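You operate a simulated robot arm through the tools that you are given. There is no shell and no other tool.

You are at the controls of a simulated robot arm. One attempt, no reset.

## Task
Swap the orange and the blue plug over in the socket box.
Fine: box off first and on again; park the orange plug in the free socket on the way; leave the third plug in.

The check looks at the end state, three seconds after you hand in, the way a careful person would. Anything else that was tipped, shoved, dropped, spilled or broken makes it a failure.

## Robot
A 6-joint arm with a two-finger parallel gripper, fixed in place. Base frame: the origin is on the floor under the middle of its stand, x ahead of it, y to its left, z up; the work surface is at about z = 67.5. Units: cm, rad, N and s.
With the tool pointing down near the work surface it reaches from about 56 to 94 cm from the base axis. Its first joint turns from -2.601 to 2.601 rad. Payload 3.43 kg.
The tool frame sits at the grasp point between the pads (the TCP): z along the fingers, y along the line on which they close. The tips reach 3.4 cm beyond it. The gripper opens to 12.8 cm. The fingers are 2.4 cm wide and 1.2 cm thick; the gripper's body (4.8 by 13 cm) begins 9.6 cm behind the TCP.
Orientation is that of the tool frame in the base frame, as a unit quaternion [w, x, y, z]. With the fingers straight down and closing along the base's y, the tool's x points along the base's -x, its y along +y and its z along -z.

## Interface
- The arm moves only by the tool nudge_tool. Its argument "rows" is a list that holds one entry, the list of rows, each a list of 7 numbers: the finger opening in cm, from 0 to 12.8, then the shift along the tool's x, y, z in cm, then the turn, a rotation vector about the tool's x, y, z in rad. In form: [[[hand, tx, ty, tz, wx, wy, wz], ...]]. A call has 1 to 20 rows; each row shifts and turns the commanded pose from where the row before left it, along the tool's axes as they then stand. Each row takes 0.2 s and may step no farther than 5 cm and 0.15 rad from the row before; otherwise, or with a gripper value out of range, the whole call is refused. A pose out of reach is approached as far as the arm can. The call stops where the force on the tool passes 60 N (or 10 N more than at its start, if that is more) or the arm is blocked; 0.2 s more then pass. Each finger travels about 10.8 cm/s and halts on what it meets, pressing with about 39 N; the grip force reading is that of the motor and also rises with nothing between the fingers. The clock runs only during rows and for 0.2 s after the last one: add rows that do not move to give the fingers time. It gives the time, the measured TCP pose, the force on the tool (base axes), the opening and the grip force at its end, in the units of the frame above (readings bear some noise), with the torque about the TCP (base axes, N m) and any sound that the robot's microphone picked up.
- Cameras (640 x 400 px; columns grow to the right, rows downward): "scene" is fixed at [40.1, 50.03, 148.9]; the picture's right is [0.97, 0.26, 0.00], its down [0.25, -0.95, -0.18] and it looks along [-0.04, 0.17, -0.98] (base axes); focal length 357 px, centre (320, 200). "wrist" rides on the gripper at [7.6, -1.1, -16] in the tool frame; the picture's right is [0.15, 0.99, 0.00], its down [-0.88, 0.13, -0.46] and it looks along [-0.45, 0.07, 0.89] (tool axes); focal length 234 px, centre (320, 200). There is no depth. A picture from a camera that has moved, and an enlarged one, comes with that camera's place and axes in the base frame and with its lens.
- get_image(camera): a new picture of that camera. It takes no simulated time.
- lift_body(by): slides the trunk up (or, below 0, down) by that many cm; the arm rides with it, the base frame stays. It gives what a move gives, with no picture.
- zoom(camera, box): a new picture of the part [left, top, right, bottom] of that camera's present view, enlarged. It takes no simulated time.
- job_done(): hands the job in; it is judged then, once.

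Places have to be worked out from the pictures, the camera data and where the tool is seen. Open the gripper and draw the arm clear of the work before you hand the job in, unless the task says otherwise.

The tools are called as a command line: name --argument value ..., lists and objects as JSON in quotes. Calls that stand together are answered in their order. nudge_tool: Moves the arm, as the interface text tells. Its arguments: {"type":"object","properties":{"rows":{"type":"array","items":{"type":"array","items":{"type":"array","items":{"type":"number"}}}}},"required":["rows"]} The other tools are called the same way: lift_body (by) moves the trunk up or down; get_image (camera) takes a picture; zoom (camera, box) takes an enlarged picture of a part of a camera's view; job_done () hands the job in.

At the start:

```text
time_s: 0.0
tool_pos: [25.16, 59.48, 108.11]
tool_rot: [0.0, 0.0, 1.0, 0.001]
ft_force: [0.0, -0.2, -0.3]
torque: [0.03, 0.0, 0.0]
gripper_width: 12.79
grip_force: 0.1
trunk travel left (down, up): [-57.5, 13.5]
```

scene: 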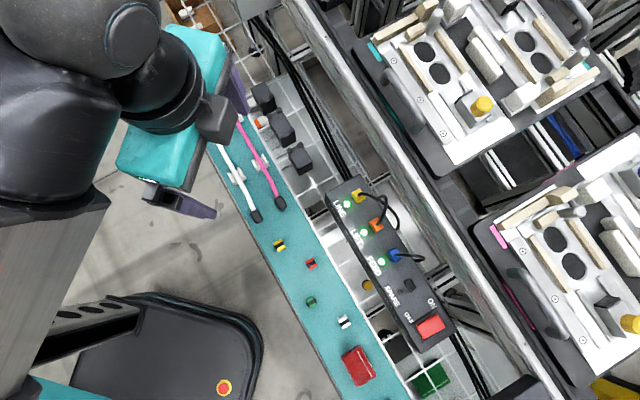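
wrist: 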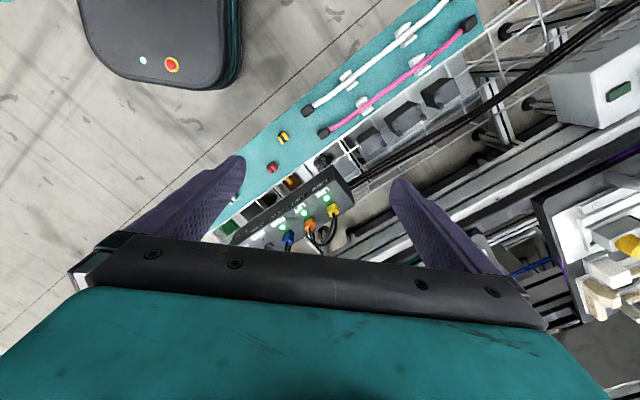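

The scene picture shows a black socket box with yellow, orange and blue plugs, a free fourth socket and a red ON switch. I'll zoom in to see the details first.

zoom --camera "scene" --box '[310, 165, 470, 365]'

zoom --camera "wrist" --box '[220, 140, 400, 260]'

zoom --camera "scene" --box '[325, 180, 425, 245]'

zoom --camera "scene" --box '[360, 240, 460, 355]'

```text
2.00 times, centred on (390, 265) of scene
camera zoom: at [40.1, 50.03, 148.9], right [0.97, 0.26, 0.0], down [0.25, -0.95, -0.18], along [-0.04, 0.17, -0.98], focal length 713 px, centre (180, 70)
```

zoom: 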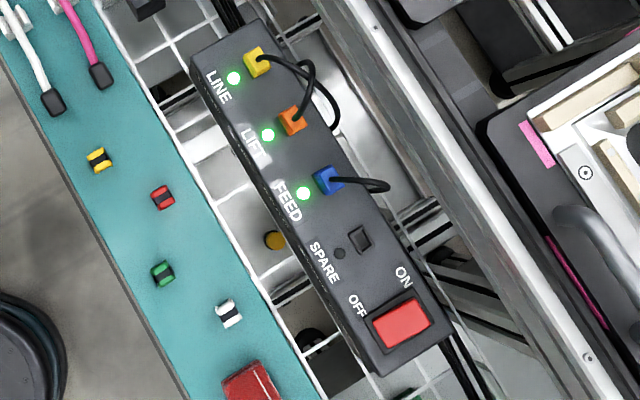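

```text
3.33 times, centred on (310, 200) of wrist
camera zoom: at [17.46, 58.16, 123.98], right [-0.15, 0.99, 0.0], down [0.88, 0.13, 0.46], along [0.45, 0.07, -0.89], focal length 781 px, centre (353, 200)
```

zoom: 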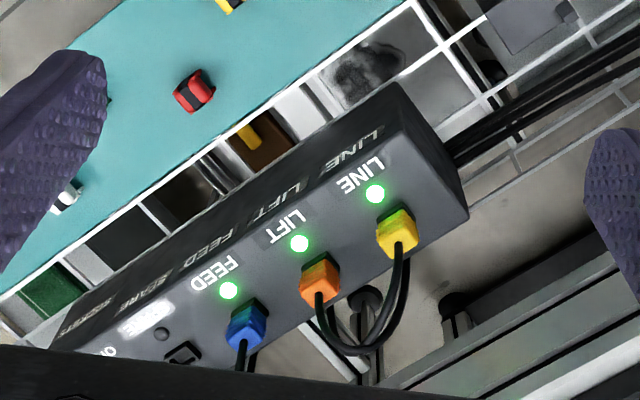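

```text
6.15 times, centred on (375, 212) of scene
camera zoom: at [40.1, 50.03, 148.9], right [0.97, 0.26, 0.0], down [0.25, -0.95, -0.18], along [-0.04, 0.17, -0.98], focal length 2194 px, centre (-18, 123)
```

zoom: 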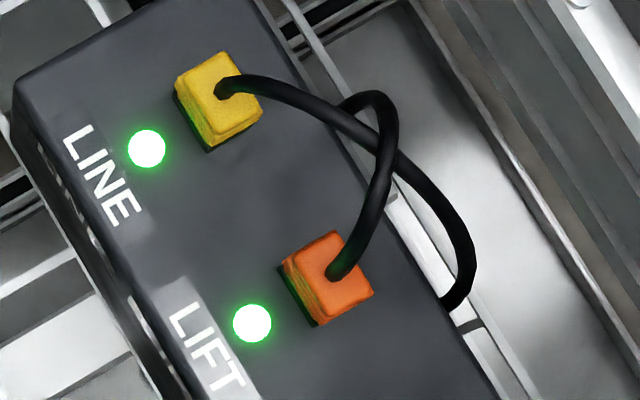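

```text
3.48 times, centred on (410, 298) of scene
camera zoom: at [40.1, 50.03, 148.9], right [0.97, 0.26, 0.0], down [0.25, -0.95, -0.18], along [-0.04, 0.17, -0.98], focal length 1240 px, centre (7, -139)
```

zoom: 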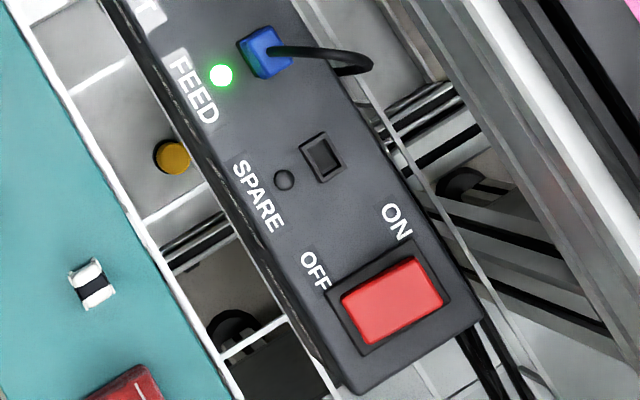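

The sockets sit along a line at roughly -47° in the base frame, near (44,66) for yellow through (65,44) for the rocker, with plug tops at z≈73–74. The cables trail away from the robot. I move above the near side of the box and turn the tool so the fingers close along the box axis, for a closer look.

nudge_tool --rows '[[[12.8, -3.307, -1.58, 1.685, 0, 0, 0], [12.8, -3.307, -1.58, 1.685, 0, 0, 0], [12.8, -3.307, -1.58, 1.685, 0, 0, 0], [12.8, -3.307, -1.58, 1.685, 0, 0, 0], [12.8, -3.307, -1.58, 1.685, 0, 0, 0], [12.8, -3.307, -1.58, 1.685, 0, 0, 0], [12.8, 0, 0, 0, 0, 0, -0.15], [12.8, 0, 0, 0, 0, 0, -0.15], [12.8, 0, 0, 0, 0, 0, -0.15], [12.8, 0, 0, 0, 0, 0, -0.15], [12.8, 0, 0, 0, 0, 0, -0.15], [12.8, 0, 0, 0, 0, 0, 0]]]'

get_image --camera "wrist"

get_image --camera "scene"

```text
time_s: 2.6
tool_pos: [44.92, 49.88, 97.93]
tool_rot: [-0.001, -0.368, 0.93, 0.0]
ft_force: [0.0, -0.7, 0.0]
torque: [0.03, -0.02, 0.01]
gripper_width: 12.81
grip_force: 0.0
trunk travel left (down, up): [-57.5, 13.5]
```

```text
taken
camera wrist: at [40.15, 43.83, 113.85], right [-0.78, 0.62, 0.0], down [0.55, 0.7, 0.46], along [0.28, 0.36, -0.89], focal length 234 px, centre (320, 200)
```

wrist: 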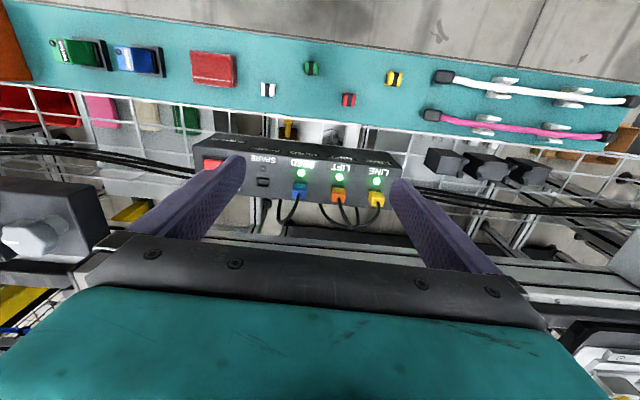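

```text
taken
```

scene: 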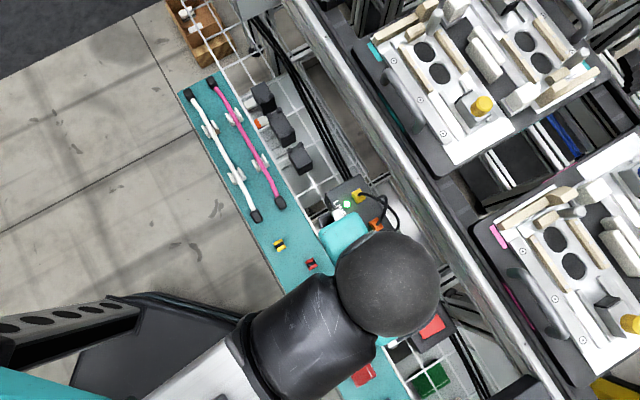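

The box lies in the upper-middle of the wrist view, with the picture's bottom facing away from the base. I zoom in on the plugs and cables from here.

zoom --camera "wrist" --box '[190, 120, 420, 240]'

zoom --camera "wrist" --box '[280, 160, 400, 235]'

```text
2.78 times, centred on (305, 180) of wrist
camera zoom: at [40.15, 43.83, 113.85], right [-0.78, 0.62, 0.0], down [0.55, 0.7, 0.46], along [0.28, 0.36, -0.89], focal length 652 px, centre (362, 256)
```

zoom: 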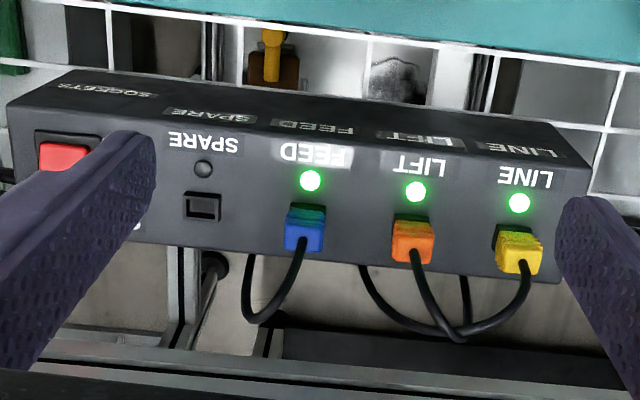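

```text
5.33 times, centred on (340, 198) of wrist
camera zoom: at [40.15, 43.83, 113.85], right [-0.78, 0.62, 0.0], down [0.55, 0.7, 0.46], along [0.28, 0.36, -0.89], focal length 1249 px, centre (213, 213)
```

zoom: 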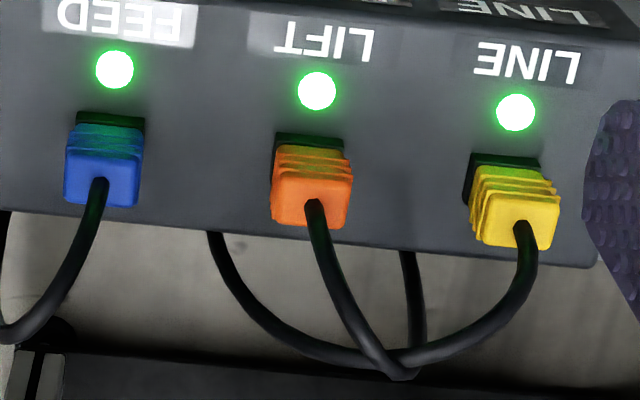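

I estimate the box top at z≈72.5, its axis at about 135°, and the socket pitch at about 7.2 cm. The yellow and orange cables cross behind the box, so I shift outward over the box to see how they lie.

nudge_tool --rows '[[[12.8, -4, 0.32, 1.67, 0, 0, -0.035], [12.8, -4, 0.32, 1.67, 0, 0, 0], [12.8, -4, 0.32, 1.67, 0, 0, 0], [12.8, 0, 0, 0, 0, 0, 0]]]'

get_image --camera "wrist"

zoom --camera "wrist" --box '[190, 40, 430, 190]'

zoom --camera "wrist" --box '[300, 80, 420, 155]'

```text
time_s: 3.6
tool_pos: [52.71, 59.07, 93.13]
tool_rot: [0.0, -0.382, 0.924, 0.001]
ft_force: [0.4, -0.6, -0.1]
torque: [-0.02, 0.01, 0.03]
gripper_width: 12.81
grip_force: 0.0
trunk travel left (down, up): [-57.5, 13.5]
```

```text
taken
camera wrist: at [48.23, 52.66, 108.99], right [-0.8, 0.6, 0.0], down [0.53, 0.71, 0.46], along [0.27, 0.37, -0.89], focal length 234 px, centre (320, 200)
```

wrist: 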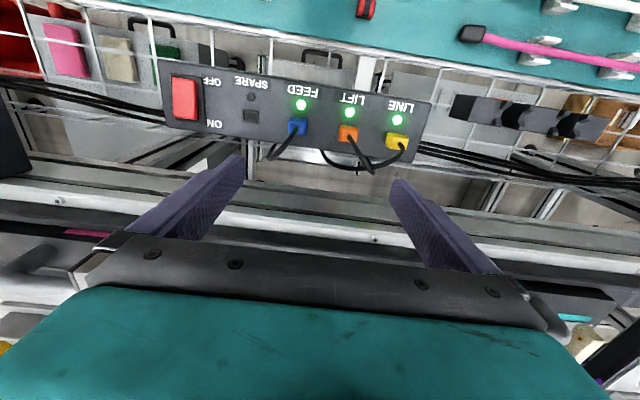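

```text
2.67 times, centred on (310, 115) of wrist
camera zoom: at [48.23, 52.66, 108.99], right [-0.8, 0.6, 0.0], down [0.53, 0.71, 0.46], along [0.27, 0.37, -0.89], focal length 624 px, centre (347, 427)
```

zoom: 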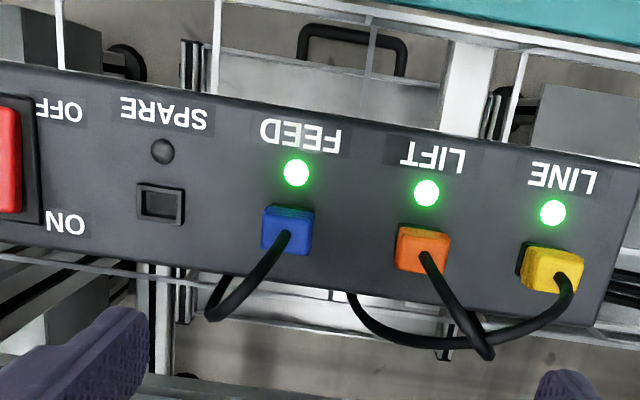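

```text
5.33 times, centred on (360, 118) of wrist
camera zoom: at [48.23, 52.66, 108.99], right [-0.8, 0.6, 0.0], down [0.53, 0.71, 0.46], along [0.27, 0.37, -0.89], focal length 1249 px, centre (107, 640)
```

zoom: 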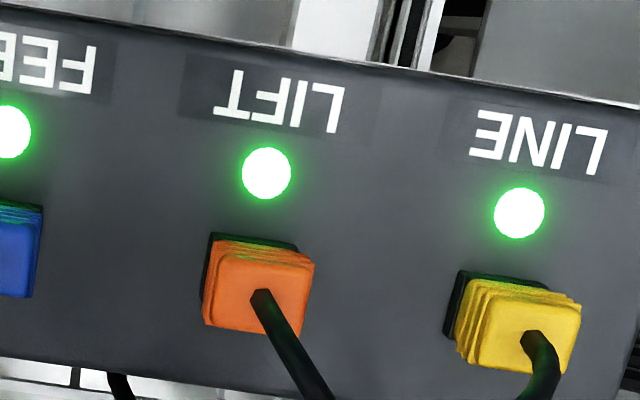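

Next I zoom on the cable crossing and on the rocker switch.

zoom --camera "wrist" --box '[310, 135, 420, 190]'

zoom --camera "wrist" --box '[150, 60, 310, 160]'

zoom --camera "scene" --box '[330, 180, 410, 230]'

```text
5.82 times, centred on (365, 162) of wrist
camera zoom: at [48.23, 52.66, 108.99], right [-0.8, 0.6, 0.0], down [0.53, 0.71, 0.46], along [0.27, 0.37, -0.89], focal length 1362 px, centre (58, 418)
```

zoom: 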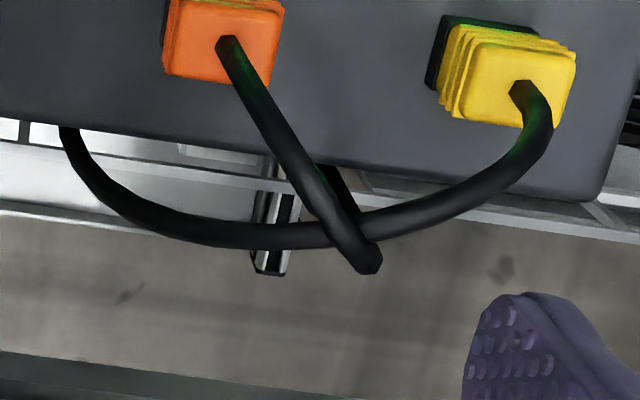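

```text
4.00 times, centred on (230, 110) of wrist
camera zoom: at [48.23, 52.66, 108.99], right [-0.8, 0.6, 0.0], down [0.53, 0.71, 0.46], along [0.27, 0.37, -0.89], focal length 937 px, centre (680, 560)
```

zoom: 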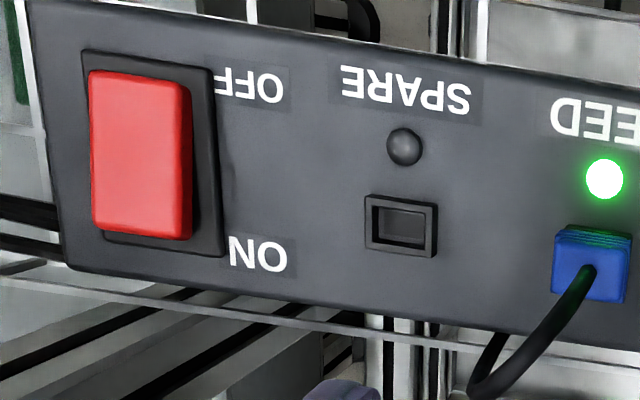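

```text
8.00 times, centred on (370, 205) of scene
camera zoom: at [40.1, 50.03, 148.9], right [0.97, 0.26, 0.0], down [0.25, -0.95, -0.18], along [-0.04, 0.17, -0.98], focal length 2853 px, centre (-80, 160)
```

zoom: 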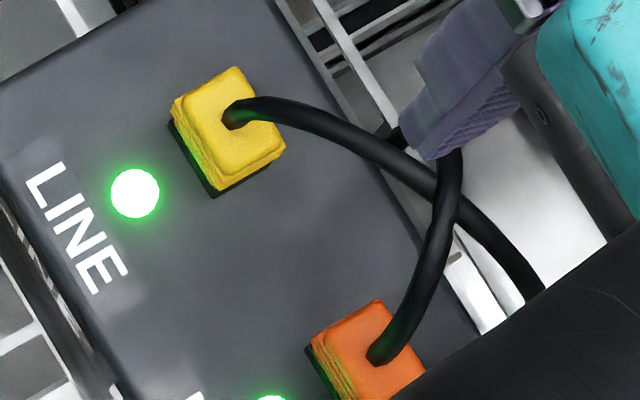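

The orange cable just crosses over the yellow one once, on the outer side, with no knot. I place the sockets at SPARE ≈(59.4,50.4), FEED ≈(54.3,55.4), LIFT ≈(49.2,60.5) and the rocker at about (64.8,43.5). I go above the rocker for a close look at which end is raised.

nudge_tool --rows '[[[12.8, 0.49, -3.92, 1.42, 0, 0, 0], [12.8, 0.49, -3.92, 1.42, 0, 0, 0], [12.8, 0.49, -3.92, 1.42, 0, 0, 0], [12.8, 0.49, -3.92, 1.42, 0, 0, 0], [12.8, 0.49, -3.92, 1.42, 0, 0, 0], [12.8, 0, 0, 0, 0, 0, 0]]]'

get_image --camera "wrist"

zoom --camera "wrist" --box '[260, 100, 420, 200]'

```text
time_s: 5.0
tool_pos: [65.21, 43.15, 85.97]
tool_rot: [0.0, -0.383, 0.924, 0.0]
ft_force: [-0.4, 0.2, 0.4]
torque: [0.01, 0.02, -0.02]
gripper_width: 12.8
grip_force: 0.1
trunk travel left (down, up): [-57.5, 13.5]
```

```text
taken
camera wrist: at [60.62, 36.89, 101.81], right [-0.8, 0.6, 0.0], down [0.53, 0.71, 0.46], along [0.27, 0.37, -0.89], focal length 234 px, centre (320, 200)
```

wrist: 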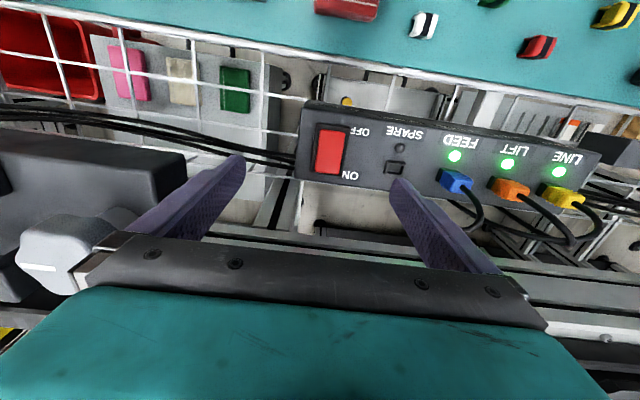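

```text
4.00 times, centred on (340, 150) of wrist
camera zoom: at [60.62, 36.89, 101.81], right [-0.8, 0.6, 0.0], down [0.53, 0.71, 0.46], along [0.27, 0.37, -0.89], focal length 937 px, centre (240, 400)
```

zoom: 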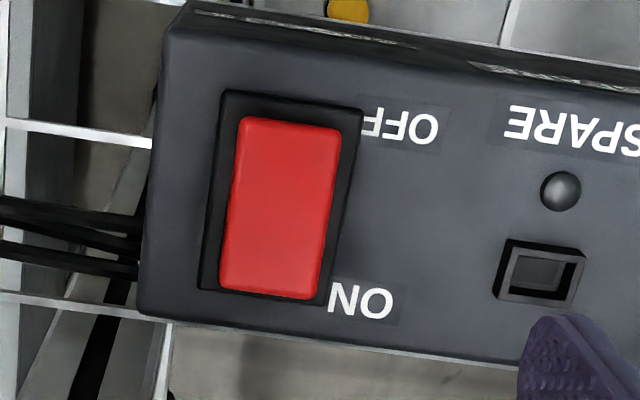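

The rocker's tilt isn't obvious yet, so I zoom closer on it from this position.

zoom --camera "wrist" --box '[305, 115, 361, 180]'

zoom --camera "scene" --box '[405, 295, 465, 350]'

```text
6.15 times, centred on (333, 148) of wrist
camera zoom: at [60.62, 36.89, 101.81], right [-0.8, 0.6, 0.0], down [0.53, 0.71, 0.46], along [0.27, 0.37, -0.89], focal length 1441 px, centre (240, 523)
```

zoom: 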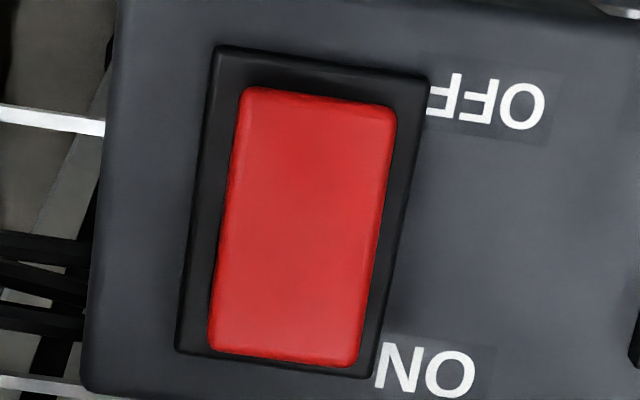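

```text
7.27 times, centred on (435, 322) of scene
camera zoom: at [40.1, 50.03, 148.9], right [0.97, 0.26, 0.0], down [0.25, -0.95, -0.18], along [-0.04, 0.17, -0.98], focal length 2593 px, centre (-516, -691)
```

zoom: 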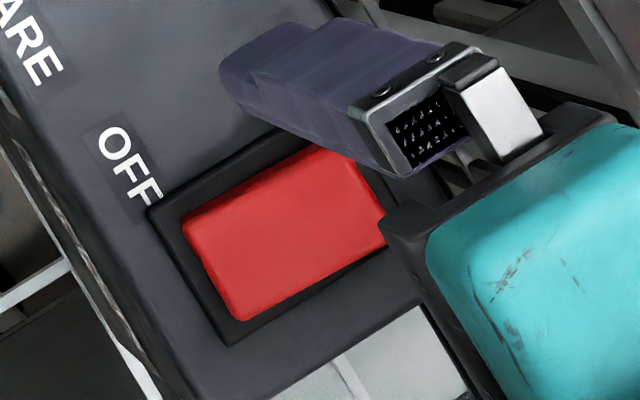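

The rocker is about 5.4 cm long along the near–far direction, centred near (64.4,44.0), with the OFF half toward the robot. I close the fingers, shift over the OFF half, come down to just above it and check.

nudge_tool --rows '[[[8, 0.75, 0.56, 0, 0, 0, 0], [4, 0.735, 0.57, 0, 0, 0, 0], [0, 0, 0, 0, 0, 0, 0], [0, 0, 0, 0, 0, 0, 0], [0, 0, 0, 0, 0, 0, 0], [0, 0, 0, 0, 0, 0, 0], [0, 0, 0, 2.5, 0, 0, 0], [0, 0, 0, 2.5, 0, 0, 0], [0, 0, 0, 2.0, 0, 0, 0], [0, 0, 0, 0, 0, 0, 0]]]'

get_image --camera "wrist"

zoom --camera "wrist" --box '[260, 120, 380, 220]'

zoom --camera "scene" --box '[370, 270, 470, 360]'

```text
time_s: 7.2
tool_pos: [63.17, 42.93, 78.86]
tool_rot: [0.0, -0.383, 0.924, 0.0]
ft_force: [-0.1, 0.1, 0.3]
torque: [0.01, 0.01, 0.01]
gripper_width: 0.0
grip_force: 33.1
trunk travel left (down, up): [-57.5, 13.5]
```

```text
taken
camera wrist: at [58.5, 36.78, 94.68], right [-0.8, 0.6, 0.0], down [0.53, 0.71, 0.46], along [0.27, 0.37, -0.89], focal length 234 px, centre (320, 200)
```

wrist: 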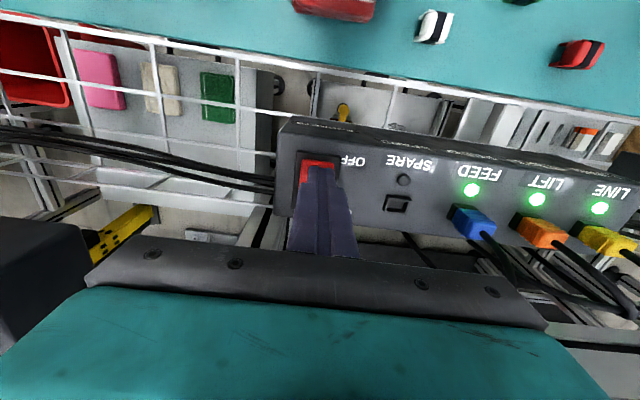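

```text
4.00 times, centred on (320, 170) of wrist
camera zoom: at [58.5, 36.78, 94.68], right [-0.8, 0.6, 0.0], down [0.53, 0.71, 0.46], along [0.27, 0.37, -0.89], focal length 937 px, centre (320, 320)
```

zoom: 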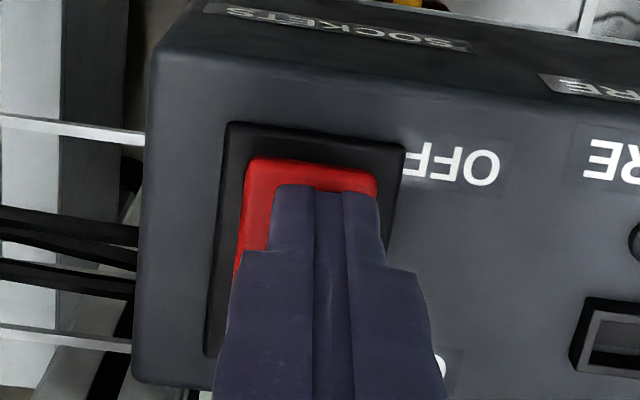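

```text
4.44 times, centred on (420, 315) of scene
camera zoom: at [40.1, 50.03, 148.9], right [0.97, 0.26, 0.0], down [0.25, -0.95, -0.18], along [-0.04, 0.17, -0.98], focal length 1585 px, centre (-124, -311)
```

zoom: 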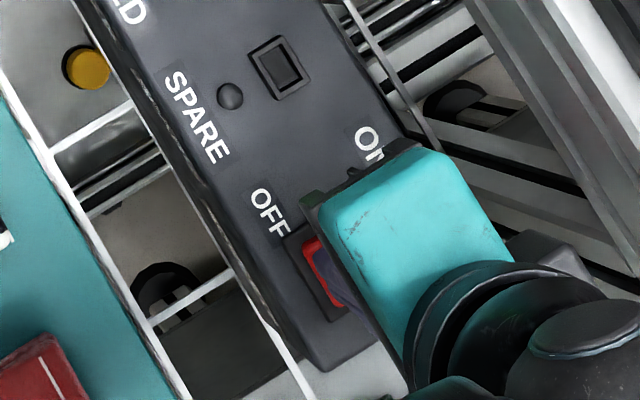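

The closed fingertips are lined up over the OFF half of the rocker. I shift slightly outward and press down in small steps, watching the force.

nudge_tool --rows '[[[0, -0.2, -0.15, 0.5, 0, 0, 0], [0, 0, 0, 0.5, 0, 0, 0], [0, 0, 0, 0.3, 0, 0, 0], [0, 0, 0, 0.3, 0, 0, 0], [0, 0, 0, 0.2, 0, 0, 0], [0, 0, 0, 0, 0, 0, 0]]]'

zoom --camera "wrist" --box '[260, 120, 620, 345]'

```text
time_s: 8.0
tool_pos: [63.38, 43.22, 78.66]
tool_rot: [0.006, -0.382, 0.924, 0.002]
ft_force: [-10.4, -6.7, 31.1]
torque: [-0.04, 0.22, -0.03]
gripper_width: 0.0
grip_force: 33.1
trunk travel left (down, up): [-57.5, 13.5]
stopped in row 3: the force on the tool passed its limit at 65 N (the readings are from after the stop); the commanded pose is now the measured one
```

```text
1.78 times, centred on (440, 232) of wrist
camera zoom: at [58.54, 36.79, 94.45], right [-0.8, 0.6, 0.0], down [0.53, 0.71, 0.47], along [0.28, 0.37, -0.89], focal length 416 px, centre (107, 142)
```

zoom: 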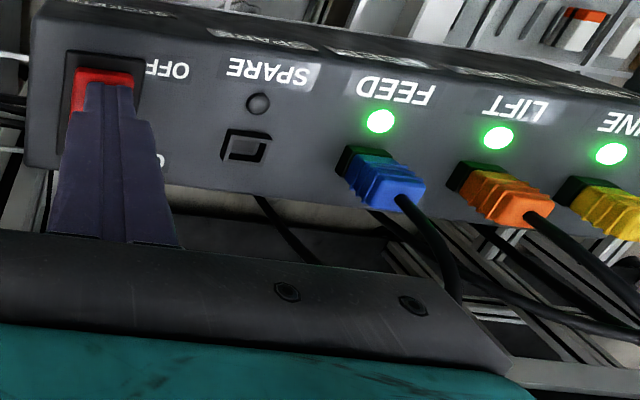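

The tips met the rocker at about z=75.3, higher than expected, and the lights are still green. I back off and look at the rocker again before I press differently.

nudge_tool --rows '[[[0, 0, 0, -1.5, 0, 0, 0], [0, 2.5, 0, -1.5, 0, 0, 0], [0, 2.5, 0, -1.5, 0, 0, 0], [0, 3, 0, -1, 0, 0, 0], [0, 0, 0, 0, 0, 0, 0]]]'

get_image --camera "wrist"

zoom --camera "scene" --box '[400, 290, 470, 350]'

```text
time_s: 9.2
tool_pos: [58.02, 37.64, 83.55]
tool_rot: [0.004, -0.383, 0.924, 0.002]
ft_force: [-0.1, 1.0, 0.2]
torque: [0.01, 0.03, 0.0]
gripper_width: 0.02
grip_force: 33.3
trunk travel left (down, up): [-57.5, 13.5]
```

```text
taken
camera wrist: at [53.25, 31.27, 99.33], right [-0.8, 0.6, 0.0], down [0.53, 0.71, 0.46], along [0.28, 0.37, -0.89], focal length 234 px, centre (320, 200)
```

wrist: 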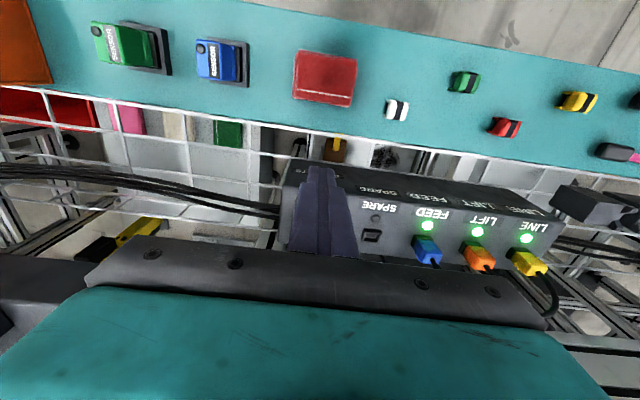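

```text
6.67 times, centred on (435, 320) of scene
camera zoom: at [40.1, 50.03, 148.9], right [0.97, 0.26, 0.0], down [0.25, -0.95, -0.18], along [-0.04, 0.17, -0.98], focal length 2377 px, centre (-447, -600)
```

zoom: 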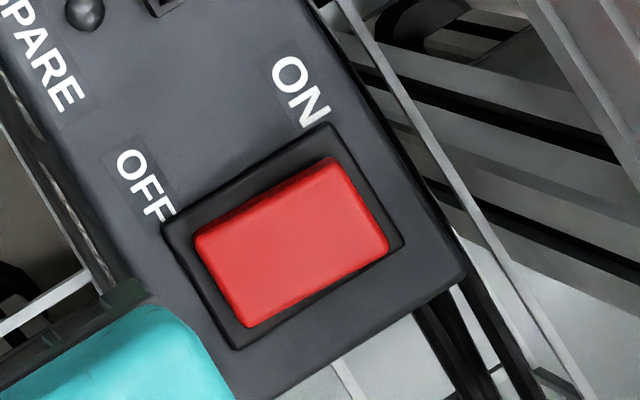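

The camera hints that the ON end is the raised one, although the lamps are lit. I tilt the hand to get a low, oblique view of the rocker and confirm.

nudge_tool --rows '[[[0, 2.5, 3, 0, 0, 0, 0], [0, 2.5, 3, 0, 0, 0, 0], [0, 0, 0, 0, 0, -0.15, 0], [0, 0, 0, 0, 0, -0.15, 0], [0, 0, 0, 0, 0, -0.15, 0], [0, 0, 0, 0, 0, 0, 0]]]'

get_image --camera "wrist"

```text
time_s: 10.6
tool_pos: [53.12, 40.74, 83.21]
tool_rot: [0.211, -0.372, 0.9, 0.087]
ft_force: [-0.2, -0.4, 0.4]
torque: [0.0, -0.02, -0.02]
gripper_width: 0.03
grip_force: 33.0
out of reach, approached as far as the arm can: row 4, 5
trunk travel left (down, up): [-57.5, 13.5]
```

```text
taken
camera wrist: at [44.03, 30.04, 94.09], right [-0.79, 0.61, -0.06], down [0.32, 0.51, 0.8], along [0.52, 0.61, -0.6], focal length 234 px, centre (320, 200)
```

wrist: 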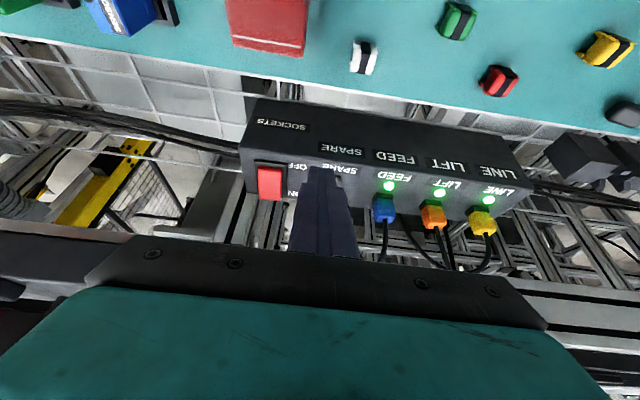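

zoom --camera "wrist" --box '[230, 140, 310, 215]'

zoom --camera "wrist" --box '[350, 150, 530, 275]'

```text
5.33 times, centred on (270, 178) of wrist
camera zoom: at [44.03, 30.04, 94.09], right [-0.79, 0.61, -0.06], down [0.32, 0.51, 0.8], along [0.52, 0.61, -0.6], focal length 1249 px, centre (587, 320)
```

zoom: 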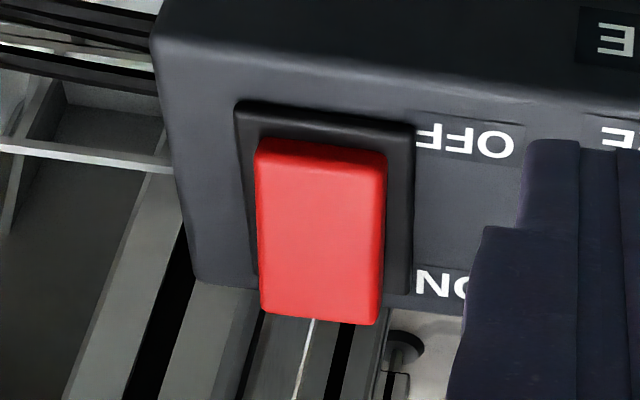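

```text
3.20 times, centred on (440, 212) of wrist
camera zoom: at [44.03, 30.04, 94.09], right [-0.79, 0.61, -0.06], down [0.32, 0.51, 0.8], along [0.52, 0.61, -0.6], focal length 749 px, centre (-64, 160)
```

zoom: 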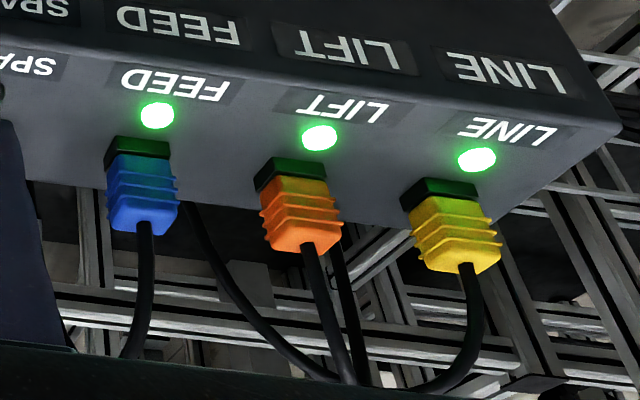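

The oblique view shows the ON (far) end standing about 0.8 cm higher than the OFF end, so the OFF half is already down. I straighten the hand and go back over the box to try the raised end, letting the lamps tell me the state.

nudge_tool --rows '[[[0, 0, 0, -1, 0, 0.15, 0], [0, 0, 0, -1, 0, 0.15, 0], [0, 0, 0, 0, 0, 0.15, 0], [0, -2.5, -3, 0, 0, 0, 0], [0, -2.5, -3, 0, 0, 0, 0], [0, 0, 0, 0, 0, 0, 0]]]'

```text
time_s: 12.0
tool_pos: [60.25, 39.63, 85.18]
tool_rot: [0.004, -0.383, 0.924, 0.002]
ft_force: [-0.2, 0.3, -0.3]
torque: [0.0, -0.02, 0.05]
gripper_width: 0.0
grip_force: 32.6
trunk travel left (down, up): [-57.5, 13.5]
```

I'm upright again at (60.3,39.6,85.2). I move over the ON half at about (65.4,44.9) and come down to about 1.5 cm above it.

nudge_tool --rows '[[[0, -3.7, 0.04, 0, 0, 0.009, 0], [0, -3.67, 0.04, 0, 0, 0, 0], [0, 0, 0, 2.5, 0, 0, 0], [0, 0, 0, 2.5, 0, 0, 0], [0, 0, 0, 0, 0, 0, 0]]]'

zoom --camera "wrist" --box '[260, 110, 400, 210]'

```text
time_s: 13.2
tool_pos: [65.48, 44.97, 80.27]
tool_rot: [-0.001, -0.383, 0.924, 0.0]
ft_force: [-0.2, 0.4, -0.6]
torque: [0.01, -0.01, 0.02]
gripper_width: 0.0
grip_force: 32.6
trunk travel left (down, up): [-57.5, 13.5]
```

```text
4.00 times, centred on (330, 160) of wrist
camera zoom: at [60.92, 38.64, 96.04], right [-0.8, 0.6, 0.0], down [0.53, 0.71, 0.46], along [0.27, 0.37, -0.89], focal length 937 px, centre (280, 360)
```

zoom: 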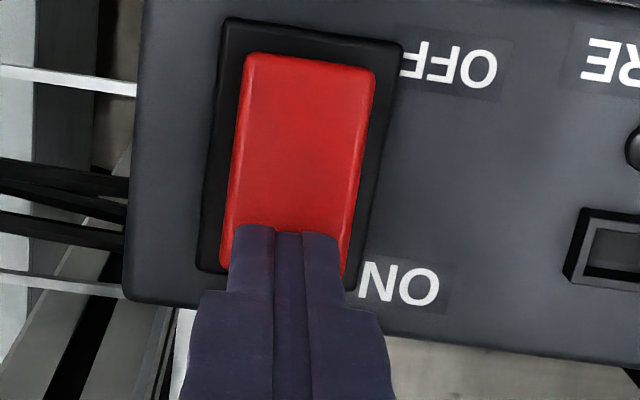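

The tips sit over the ON half. I press down gently in small steps.

nudge_tool --rows '[[[0, 0, 0, 1.0, 0, 0, 0], [0, 0, 0, 0.4, 0, 0, 0], [0, 0, 0, 0.2, 0, 0, 0], [0, 0, 0, 0.2, 0, 0, 0], [0, 0, 0, 0.2, 0, 0, 0], [0, 0, 0, 0.2, 0, 0, 0], [0, 0, 0, 0.2, 0, 0, 0], [0, 0, 0, 0, 0, 0, 0]]]'

get_image --camera "wrist"

```text
time_s: 14.7
tool_pos: [65.61, 44.98, 78.64]
tool_rot: [0.007, -0.383, 0.924, 0.002]
ft_force: [-2.9, -1.4, 21.3]
torque: [-0.23, 0.27, 0.01]
gripper_width: 0.0
grip_force: 33.0
trunk travel left (down, up): [-57.5, 13.5]
stopped in row 7: the force on the tool passed its limit at 62 N (the readings are from after the stop); the commanded pose is now the measured one
```

```text
taken
camera wrist: at [60.83, 38.57, 94.37], right [-0.8, 0.6, 0.0], down [0.52, 0.71, 0.47], along [0.28, 0.37, -0.88], focal length 234 px, centre (320, 200)
```

wrist: 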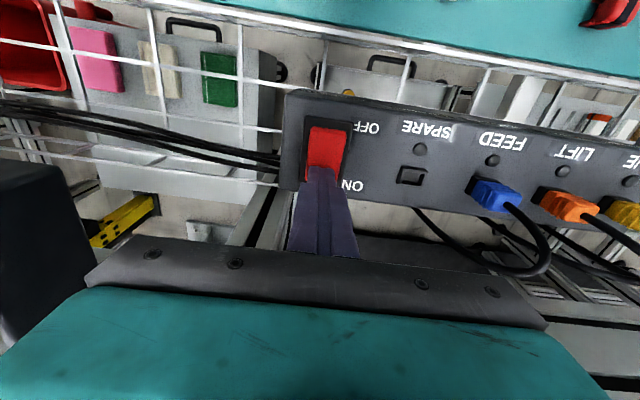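

All lamps are off now, so the box is switched off. I rise, open the fingers part way and travel to above the orange plug at about (49.1,60.4).

nudge_tool --rows '[[[0, 0, 0, -1.5, 0, 0, 0], [0, 0, 0, -3, 0, 0.0146, 0], [3, 0, 0, -3.5, 0, 0, 0], [5, 0.16, 4.5, 0, 0, 0, 0], [5, 0.16, 4.5, 0, 0, 0, 0], [5, 0.16, 4.5, 0, 0, 0, 0], [5, 0.16, 4.5, 0, 0, 0, 0], [5, 0.16, 4.5, 0, 0, 0, 0], [5, 0, 0, 0, 0, 0, 0], [5, 0, 0, 0, 0, 0, 0]]]'

get_image --camera "wrist"

zoom --camera "wrist" --box '[220, 90, 420, 215]'

zoom --camera "scene" --box '[370, 230, 470, 350]'

```text
time_s: 16.9
tool_pos: [49.21, 60.31, 86.49]
tool_rot: [-0.001, -0.383, 0.924, -0.002]
ft_force: [-0.8, 0.4, -0.4]
torque: [-0.02, 0.01, 0.02]
gripper_width: 4.99
grip_force: 0.1
trunk travel left (down, up): [-57.5, 13.5]
```

```text
taken
camera wrist: at [44.58, 54.14, 102.28], right [-0.8, 0.6, 0.0], down [0.53, 0.72, 0.45], along [0.27, 0.36, -0.89], focal length 234 px, centre (320, 200)
```

wrist: 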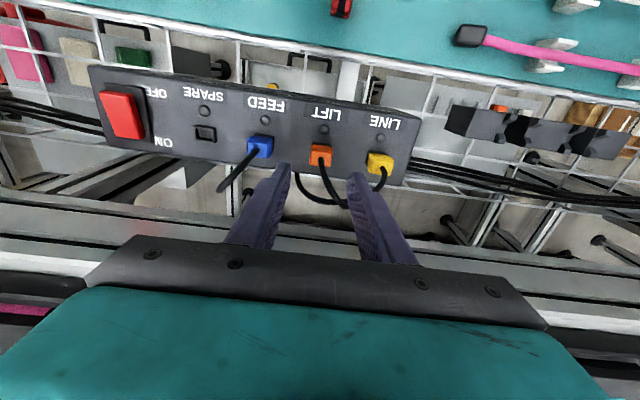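

```text
3.20 times, centred on (320, 152) of wrist
camera zoom: at [44.58, 54.14, 102.28], right [-0.8, 0.6, 0.0], down [0.53, 0.72, 0.45], along [0.27, 0.36, -0.89], focal length 749 px, centre (320, 352)
```

zoom: 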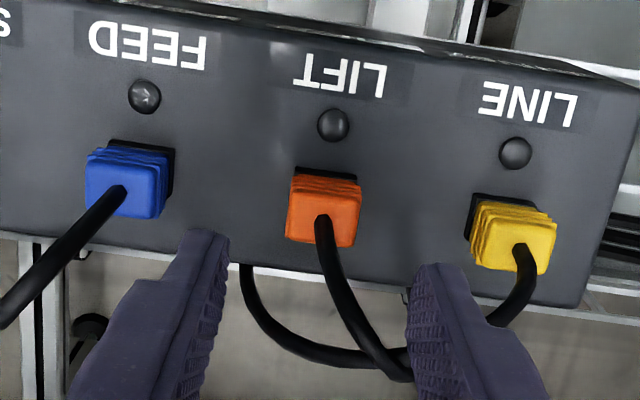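

```text
3.33 times, centred on (420, 290) of scene
camera zoom: at [40.1, 50.03, 148.9], right [0.97, 0.26, 0.0], down [0.25, -0.95, -0.18], along [-0.04, 0.17, -0.98], focal length 1189 px, centre (-13, -100)
```

zoom: 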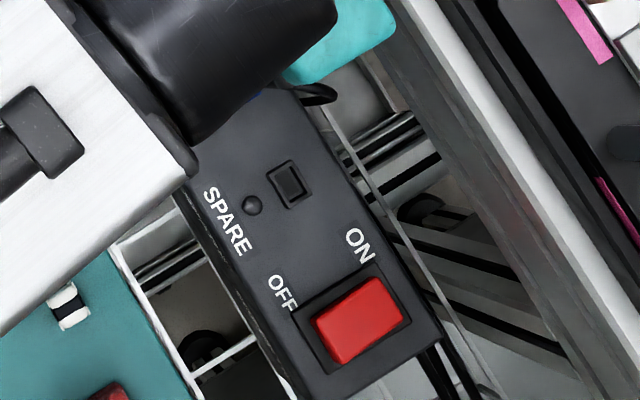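

The orange plug top is about 0.2 cm outward and 0.1 cm sideways of the tool axis, and both fingers have clear space beside it. I descend to a TCP height of about 77.7, which keeps the tips above the socket rim.

nudge_tool --rows '[[[5, -0.2, 0.1, 2.5, 0, 0, 0], [5, 0, 0, 2.5, 0, 0, 0], [5, 0, 0, 2.0, 0, 0, 0], [5, 0, 0, 1.3, 0, 0, 0], [5, 0, 0, 0.5, 0, 0, 0], [5, 0, 0, 0, 0, 0, 0]]]'

get_image --camera "wrist"

zoom --camera "wrist" --box '[240, 110, 400, 240]'

```text
time_s: 18.3
tool_pos: [49.28, 60.53, 77.5]
tool_rot: [-0.001, -0.382, 0.924, -0.002]
ft_force: [-0.4, -0.4, -0.5]
torque: [-0.01, 0.02, 0.01]
gripper_width: 5.0
grip_force: 0.0
trunk travel left (down, up): [-57.5, 13.5]
```

```text
taken
camera wrist: at [44.64, 54.25, 93.39], right [-0.8, 0.6, 0.0], down [0.53, 0.72, 0.45], along [0.27, 0.36, -0.89], focal length 234 px, centre (320, 200)
```

wrist: 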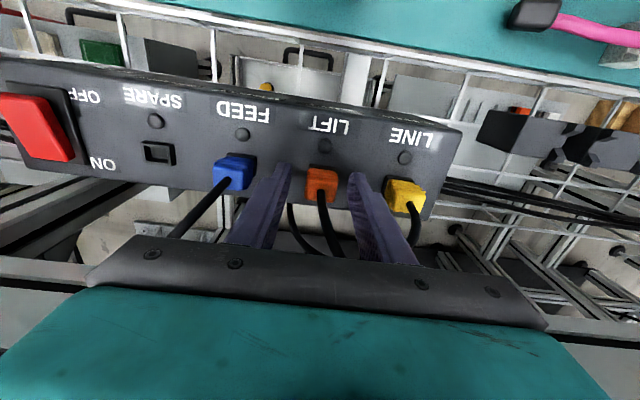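

```text
3.08 times, centred on (320, 175) of wrist
camera zoom: at [44.64, 54.25, 93.39], right [-0.8, 0.6, 0.0], down [0.53, 0.72, 0.45], along [0.27, 0.36, -0.89], focal length 720 px, centre (320, 277)
```

zoom: 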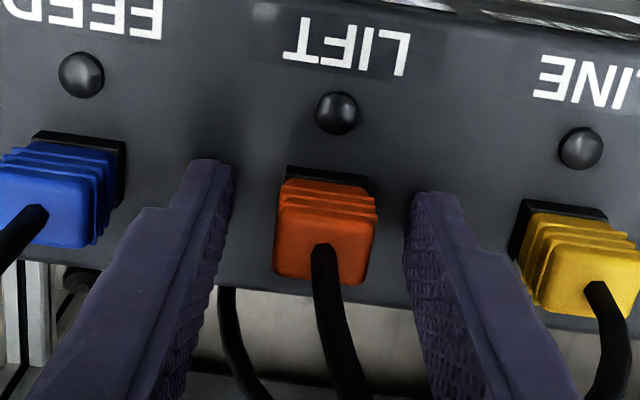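

The plug is centred between the fingers with clear margins. I close on it.

nudge_tool --rows '[[[3.5, 0, 0, 0, 0, 0, 0], [2.5, 0, 0, 0, 0, 0, 0], [1, 0, 0, 0, 0, 0, 0], [1, 0, 0, 0, 0, 0, 0], [1, 0, 0, 0, 0, 0, 0]]]'

zoom --camera "wrist" --box '[240, 110, 400, 240]'

```text
time_s: 19.5
tool_pos: [49.2, 60.39, 77.55]
tool_rot: [-0.002, -0.382, 0.924, -0.001]
ft_force: [-3.9, 3.7, -0.6]
torque: [0.44, 0.29, -0.09]
gripper_width: 2.39
grip_force: 39.4
trunk travel left (down, up): [-57.5, 13.5]
```

```text
3.08 times, centred on (320, 175) of wrist
camera zoom: at [44.6, 54.29, 93.4], right [-0.8, 0.6, 0.0], down [0.53, 0.72, 0.45], along [0.27, 0.36, -0.89], focal length 720 px, centre (320, 277)
```

zoom: 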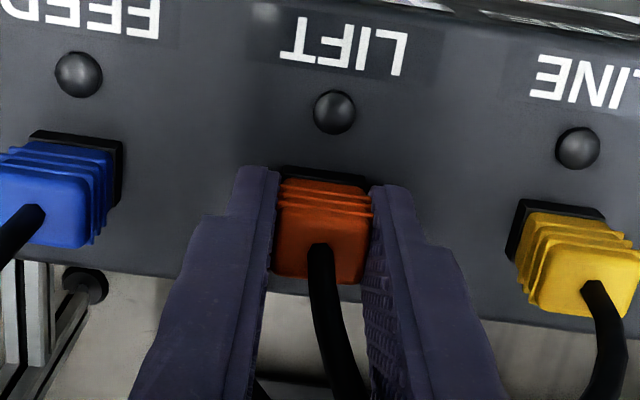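

The gripper closed on 2.39 cm with a slight sideways load along the tool's y. I relieve that and start pulling straight up in small steps.

nudge_tool --rows '[[[1, 0, 0.1, 0, 0, 0, 0], [1, 0, 0, -0.3, 0, 0, 0], [1, 0, 0, -0.3, 0, 0, 0], [1, 0, 0, -0.3, 0, 0, 0], [1, 0, 0, -0.3, 0, 0, 0], [1, 0, 0, 0, 0, 0, 0]]]'

zoom --camera "wrist" --box '[240, 110, 400, 240]'

```text
time_s: 20.9
tool_pos: [49.17, 60.63, 78.64]
tool_rot: [-0.002, -0.382, 0.924, -0.002]
ft_force: [0.2, 0.6, -0.2]
torque: [-0.01, 0.01, -0.02]
gripper_width: 2.24
grip_force: 38.5
trunk travel left (down, up): [-57.5, 13.5]
```

```text
3.08 times, centred on (320, 175) of wrist
camera zoom: at [44.62, 54.42, 94.57], right [-0.8, 0.6, 0.0], down [0.53, 0.72, 0.45], along [0.27, 0.36, -0.89], focal length 720 px, centre (320, 277)
```

zoom: 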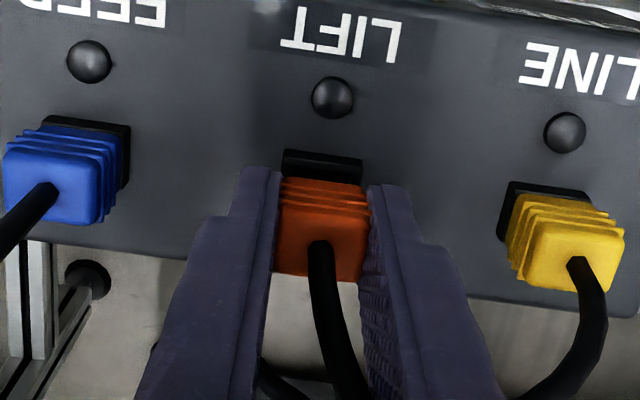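

The plug is coming up with the fingers at almost no force, and the socket rim is showing beneath it. I continue upward.

nudge_tool --rows '[[[1, 0, 0, -0.5, 0, 0, 0], [1, 0, 0, -0.5, 0, 0, 0], [1, 0, 0, -0.5, 0, 0, 0], [1, 0, 0, -0.5, 0, 0, 0], [1, 0, 0, 0, 0, 0, 0]]]'

get_image --camera "wrist"

zoom --camera "wrist" --box '[240, 110, 400, 240]'

```text
time_s: 22.1
tool_pos: [49.29, 60.61, 80.75]
tool_rot: [-0.001, -0.383, 0.924, -0.002]
ft_force: [0.5, 0.0, -0.3]
torque: [0.03, -0.01, 0.03]
gripper_width: 2.23
grip_force: 38.9
trunk travel left (down, up): [-57.5, 13.5]
```

```text
taken
camera wrist: at [44.6, 54.38, 96.55], right [-0.8, 0.6, 0.0], down [0.53, 0.72, 0.45], along [0.27, 0.36, -0.89], focal length 234 px, centre (320, 200)
```

wrist: 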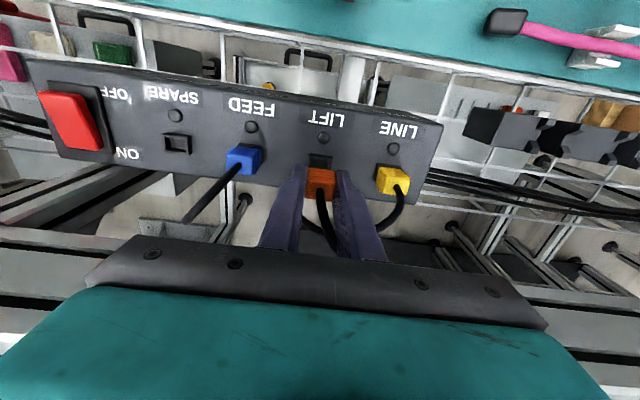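

```text
3.08 times, centred on (320, 175) of wrist
camera zoom: at [44.6, 54.38, 96.55], right [-0.8, 0.6, 0.0], down [0.53, 0.72, 0.45], along [0.27, 0.36, -0.89], focal length 720 px, centre (320, 277)
```

zoom: 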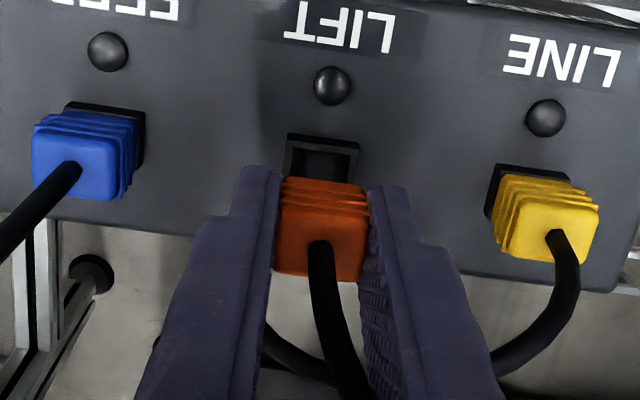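

The orange plug is fully out of its socket. I raise it a further 4.5 cm, watching the force for cable tension and checking that yellow stays put.

nudge_tool --rows '[[[1, 0, 0, -1, 0, 0, 0], [1, 0, 0, -1, 0, 0, 0], [1, 0, 0, -1, 0, 0, 0], [1, 0, 0, -1, 0, 0, 0], [1, 0, 0, -0.5, 0, 0, 0], [1, 0, 0, 0, 0, 0, 0]]]'

get_image --camera "wrist"

zoom --camera "scene" --box '[330, 170, 450, 270]'

```text
time_s: 23.5
tool_pos: [49.13, 60.61, 85.2]
tool_rot: [-0.001, -0.383, 0.924, -0.002]
ft_force: [-0.1, -0.3, -0.8]
torque: [0.0, -0.01, -0.01]
gripper_width: 2.26
grip_force: 38.7
trunk travel left (down, up): [-57.5, 13.5]
```

```text
taken
camera wrist: at [44.57, 54.44, 101.08], right [-0.8, 0.6, 0.0], down [0.53, 0.72, 0.45], along [0.27, 0.36, -0.89], focal length 234 px, centre (320, 200)
```

wrist: 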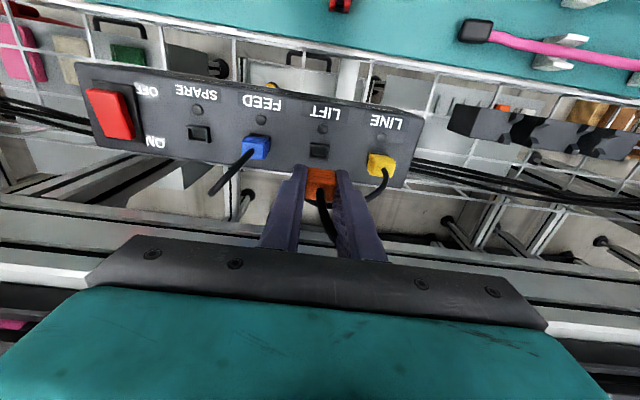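

```text
4.00 times, centred on (390, 220) of scene
camera zoom: at [40.1, 50.03, 148.9], right [0.97, 0.26, 0.0], down [0.25, -0.95, -0.18], along [-0.04, 0.17, -0.98], focal length 1426 px, centre (40, 120)
```

zoom: 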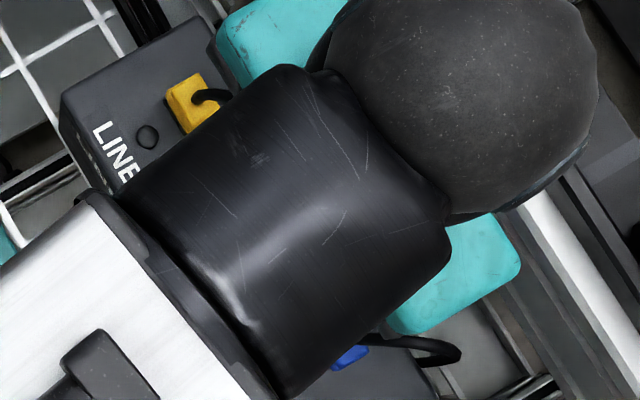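

The force stays near zero, so there's plenty of slack, and yellow is still seated. I carry the orange plug along the box axis by two socket pitches (about 14 cm) to above SPARE.

nudge_tool --rows '[[[1, 0, -2, 0, 0, 0, 0], [1, 0, -2, 0, 0, 0, 0], [1, 0, -2, 0, 0, 0, 0], [1, 0, -2, 0, 0, 0, 0], [1, 0, -2, 0, 0, 0, 0], [1, 0, -2, 0, 0, 0, 0], [1, 0, -2, 0, 0, 0, 0], [1, 0, 0, 0, 0, 0, 0], [1, 0, 0, 0, 0, 0, 0]]]'

get_image --camera "wrist"

zoom --camera "wrist" --box '[250, 100, 410, 230]'

get_image --camera "scene"

```text
time_s: 25.5
tool_pos: [59.12, 50.76, 85.07]
tool_rot: [-0.001, -0.383, 0.924, -0.002]
ft_force: [0.3, -0.3, -0.4]
torque: [-0.02, 0.0, 0.02]
gripper_width: 2.23
grip_force: 39.3
trunk travel left (down, up): [-57.5, 13.5]
```

```text
taken
camera wrist: at [54.61, 44.5, 100.95], right [-0.8, 0.6, 0.0], down [0.53, 0.72, 0.45], along [0.27, 0.36, -0.89], focal length 234 px, centre (320, 200)
```

wrist: 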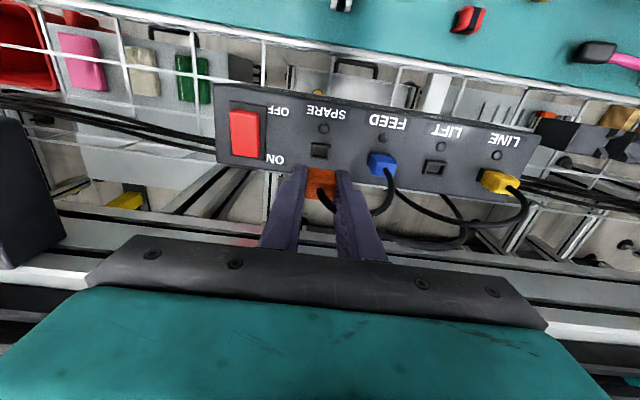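

```text
3.08 times, centred on (330, 165) of wrist
camera zoom: at [54.61, 44.5, 100.95], right [-0.8, 0.6, 0.0], down [0.53, 0.72, 0.45], along [0.27, 0.36, -0.89], focal length 720 px, centre (289, 308)
```

zoom: 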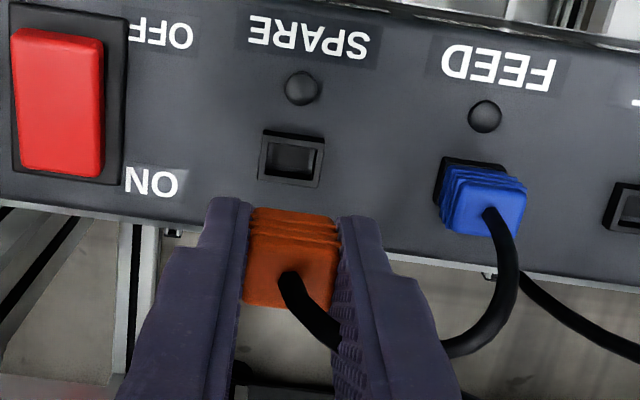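

```text
taken
```

scene: 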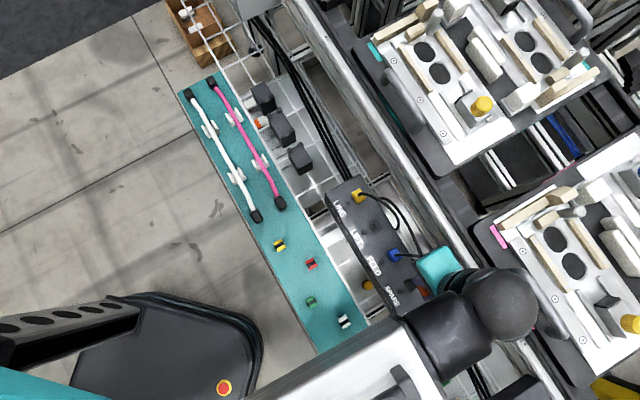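

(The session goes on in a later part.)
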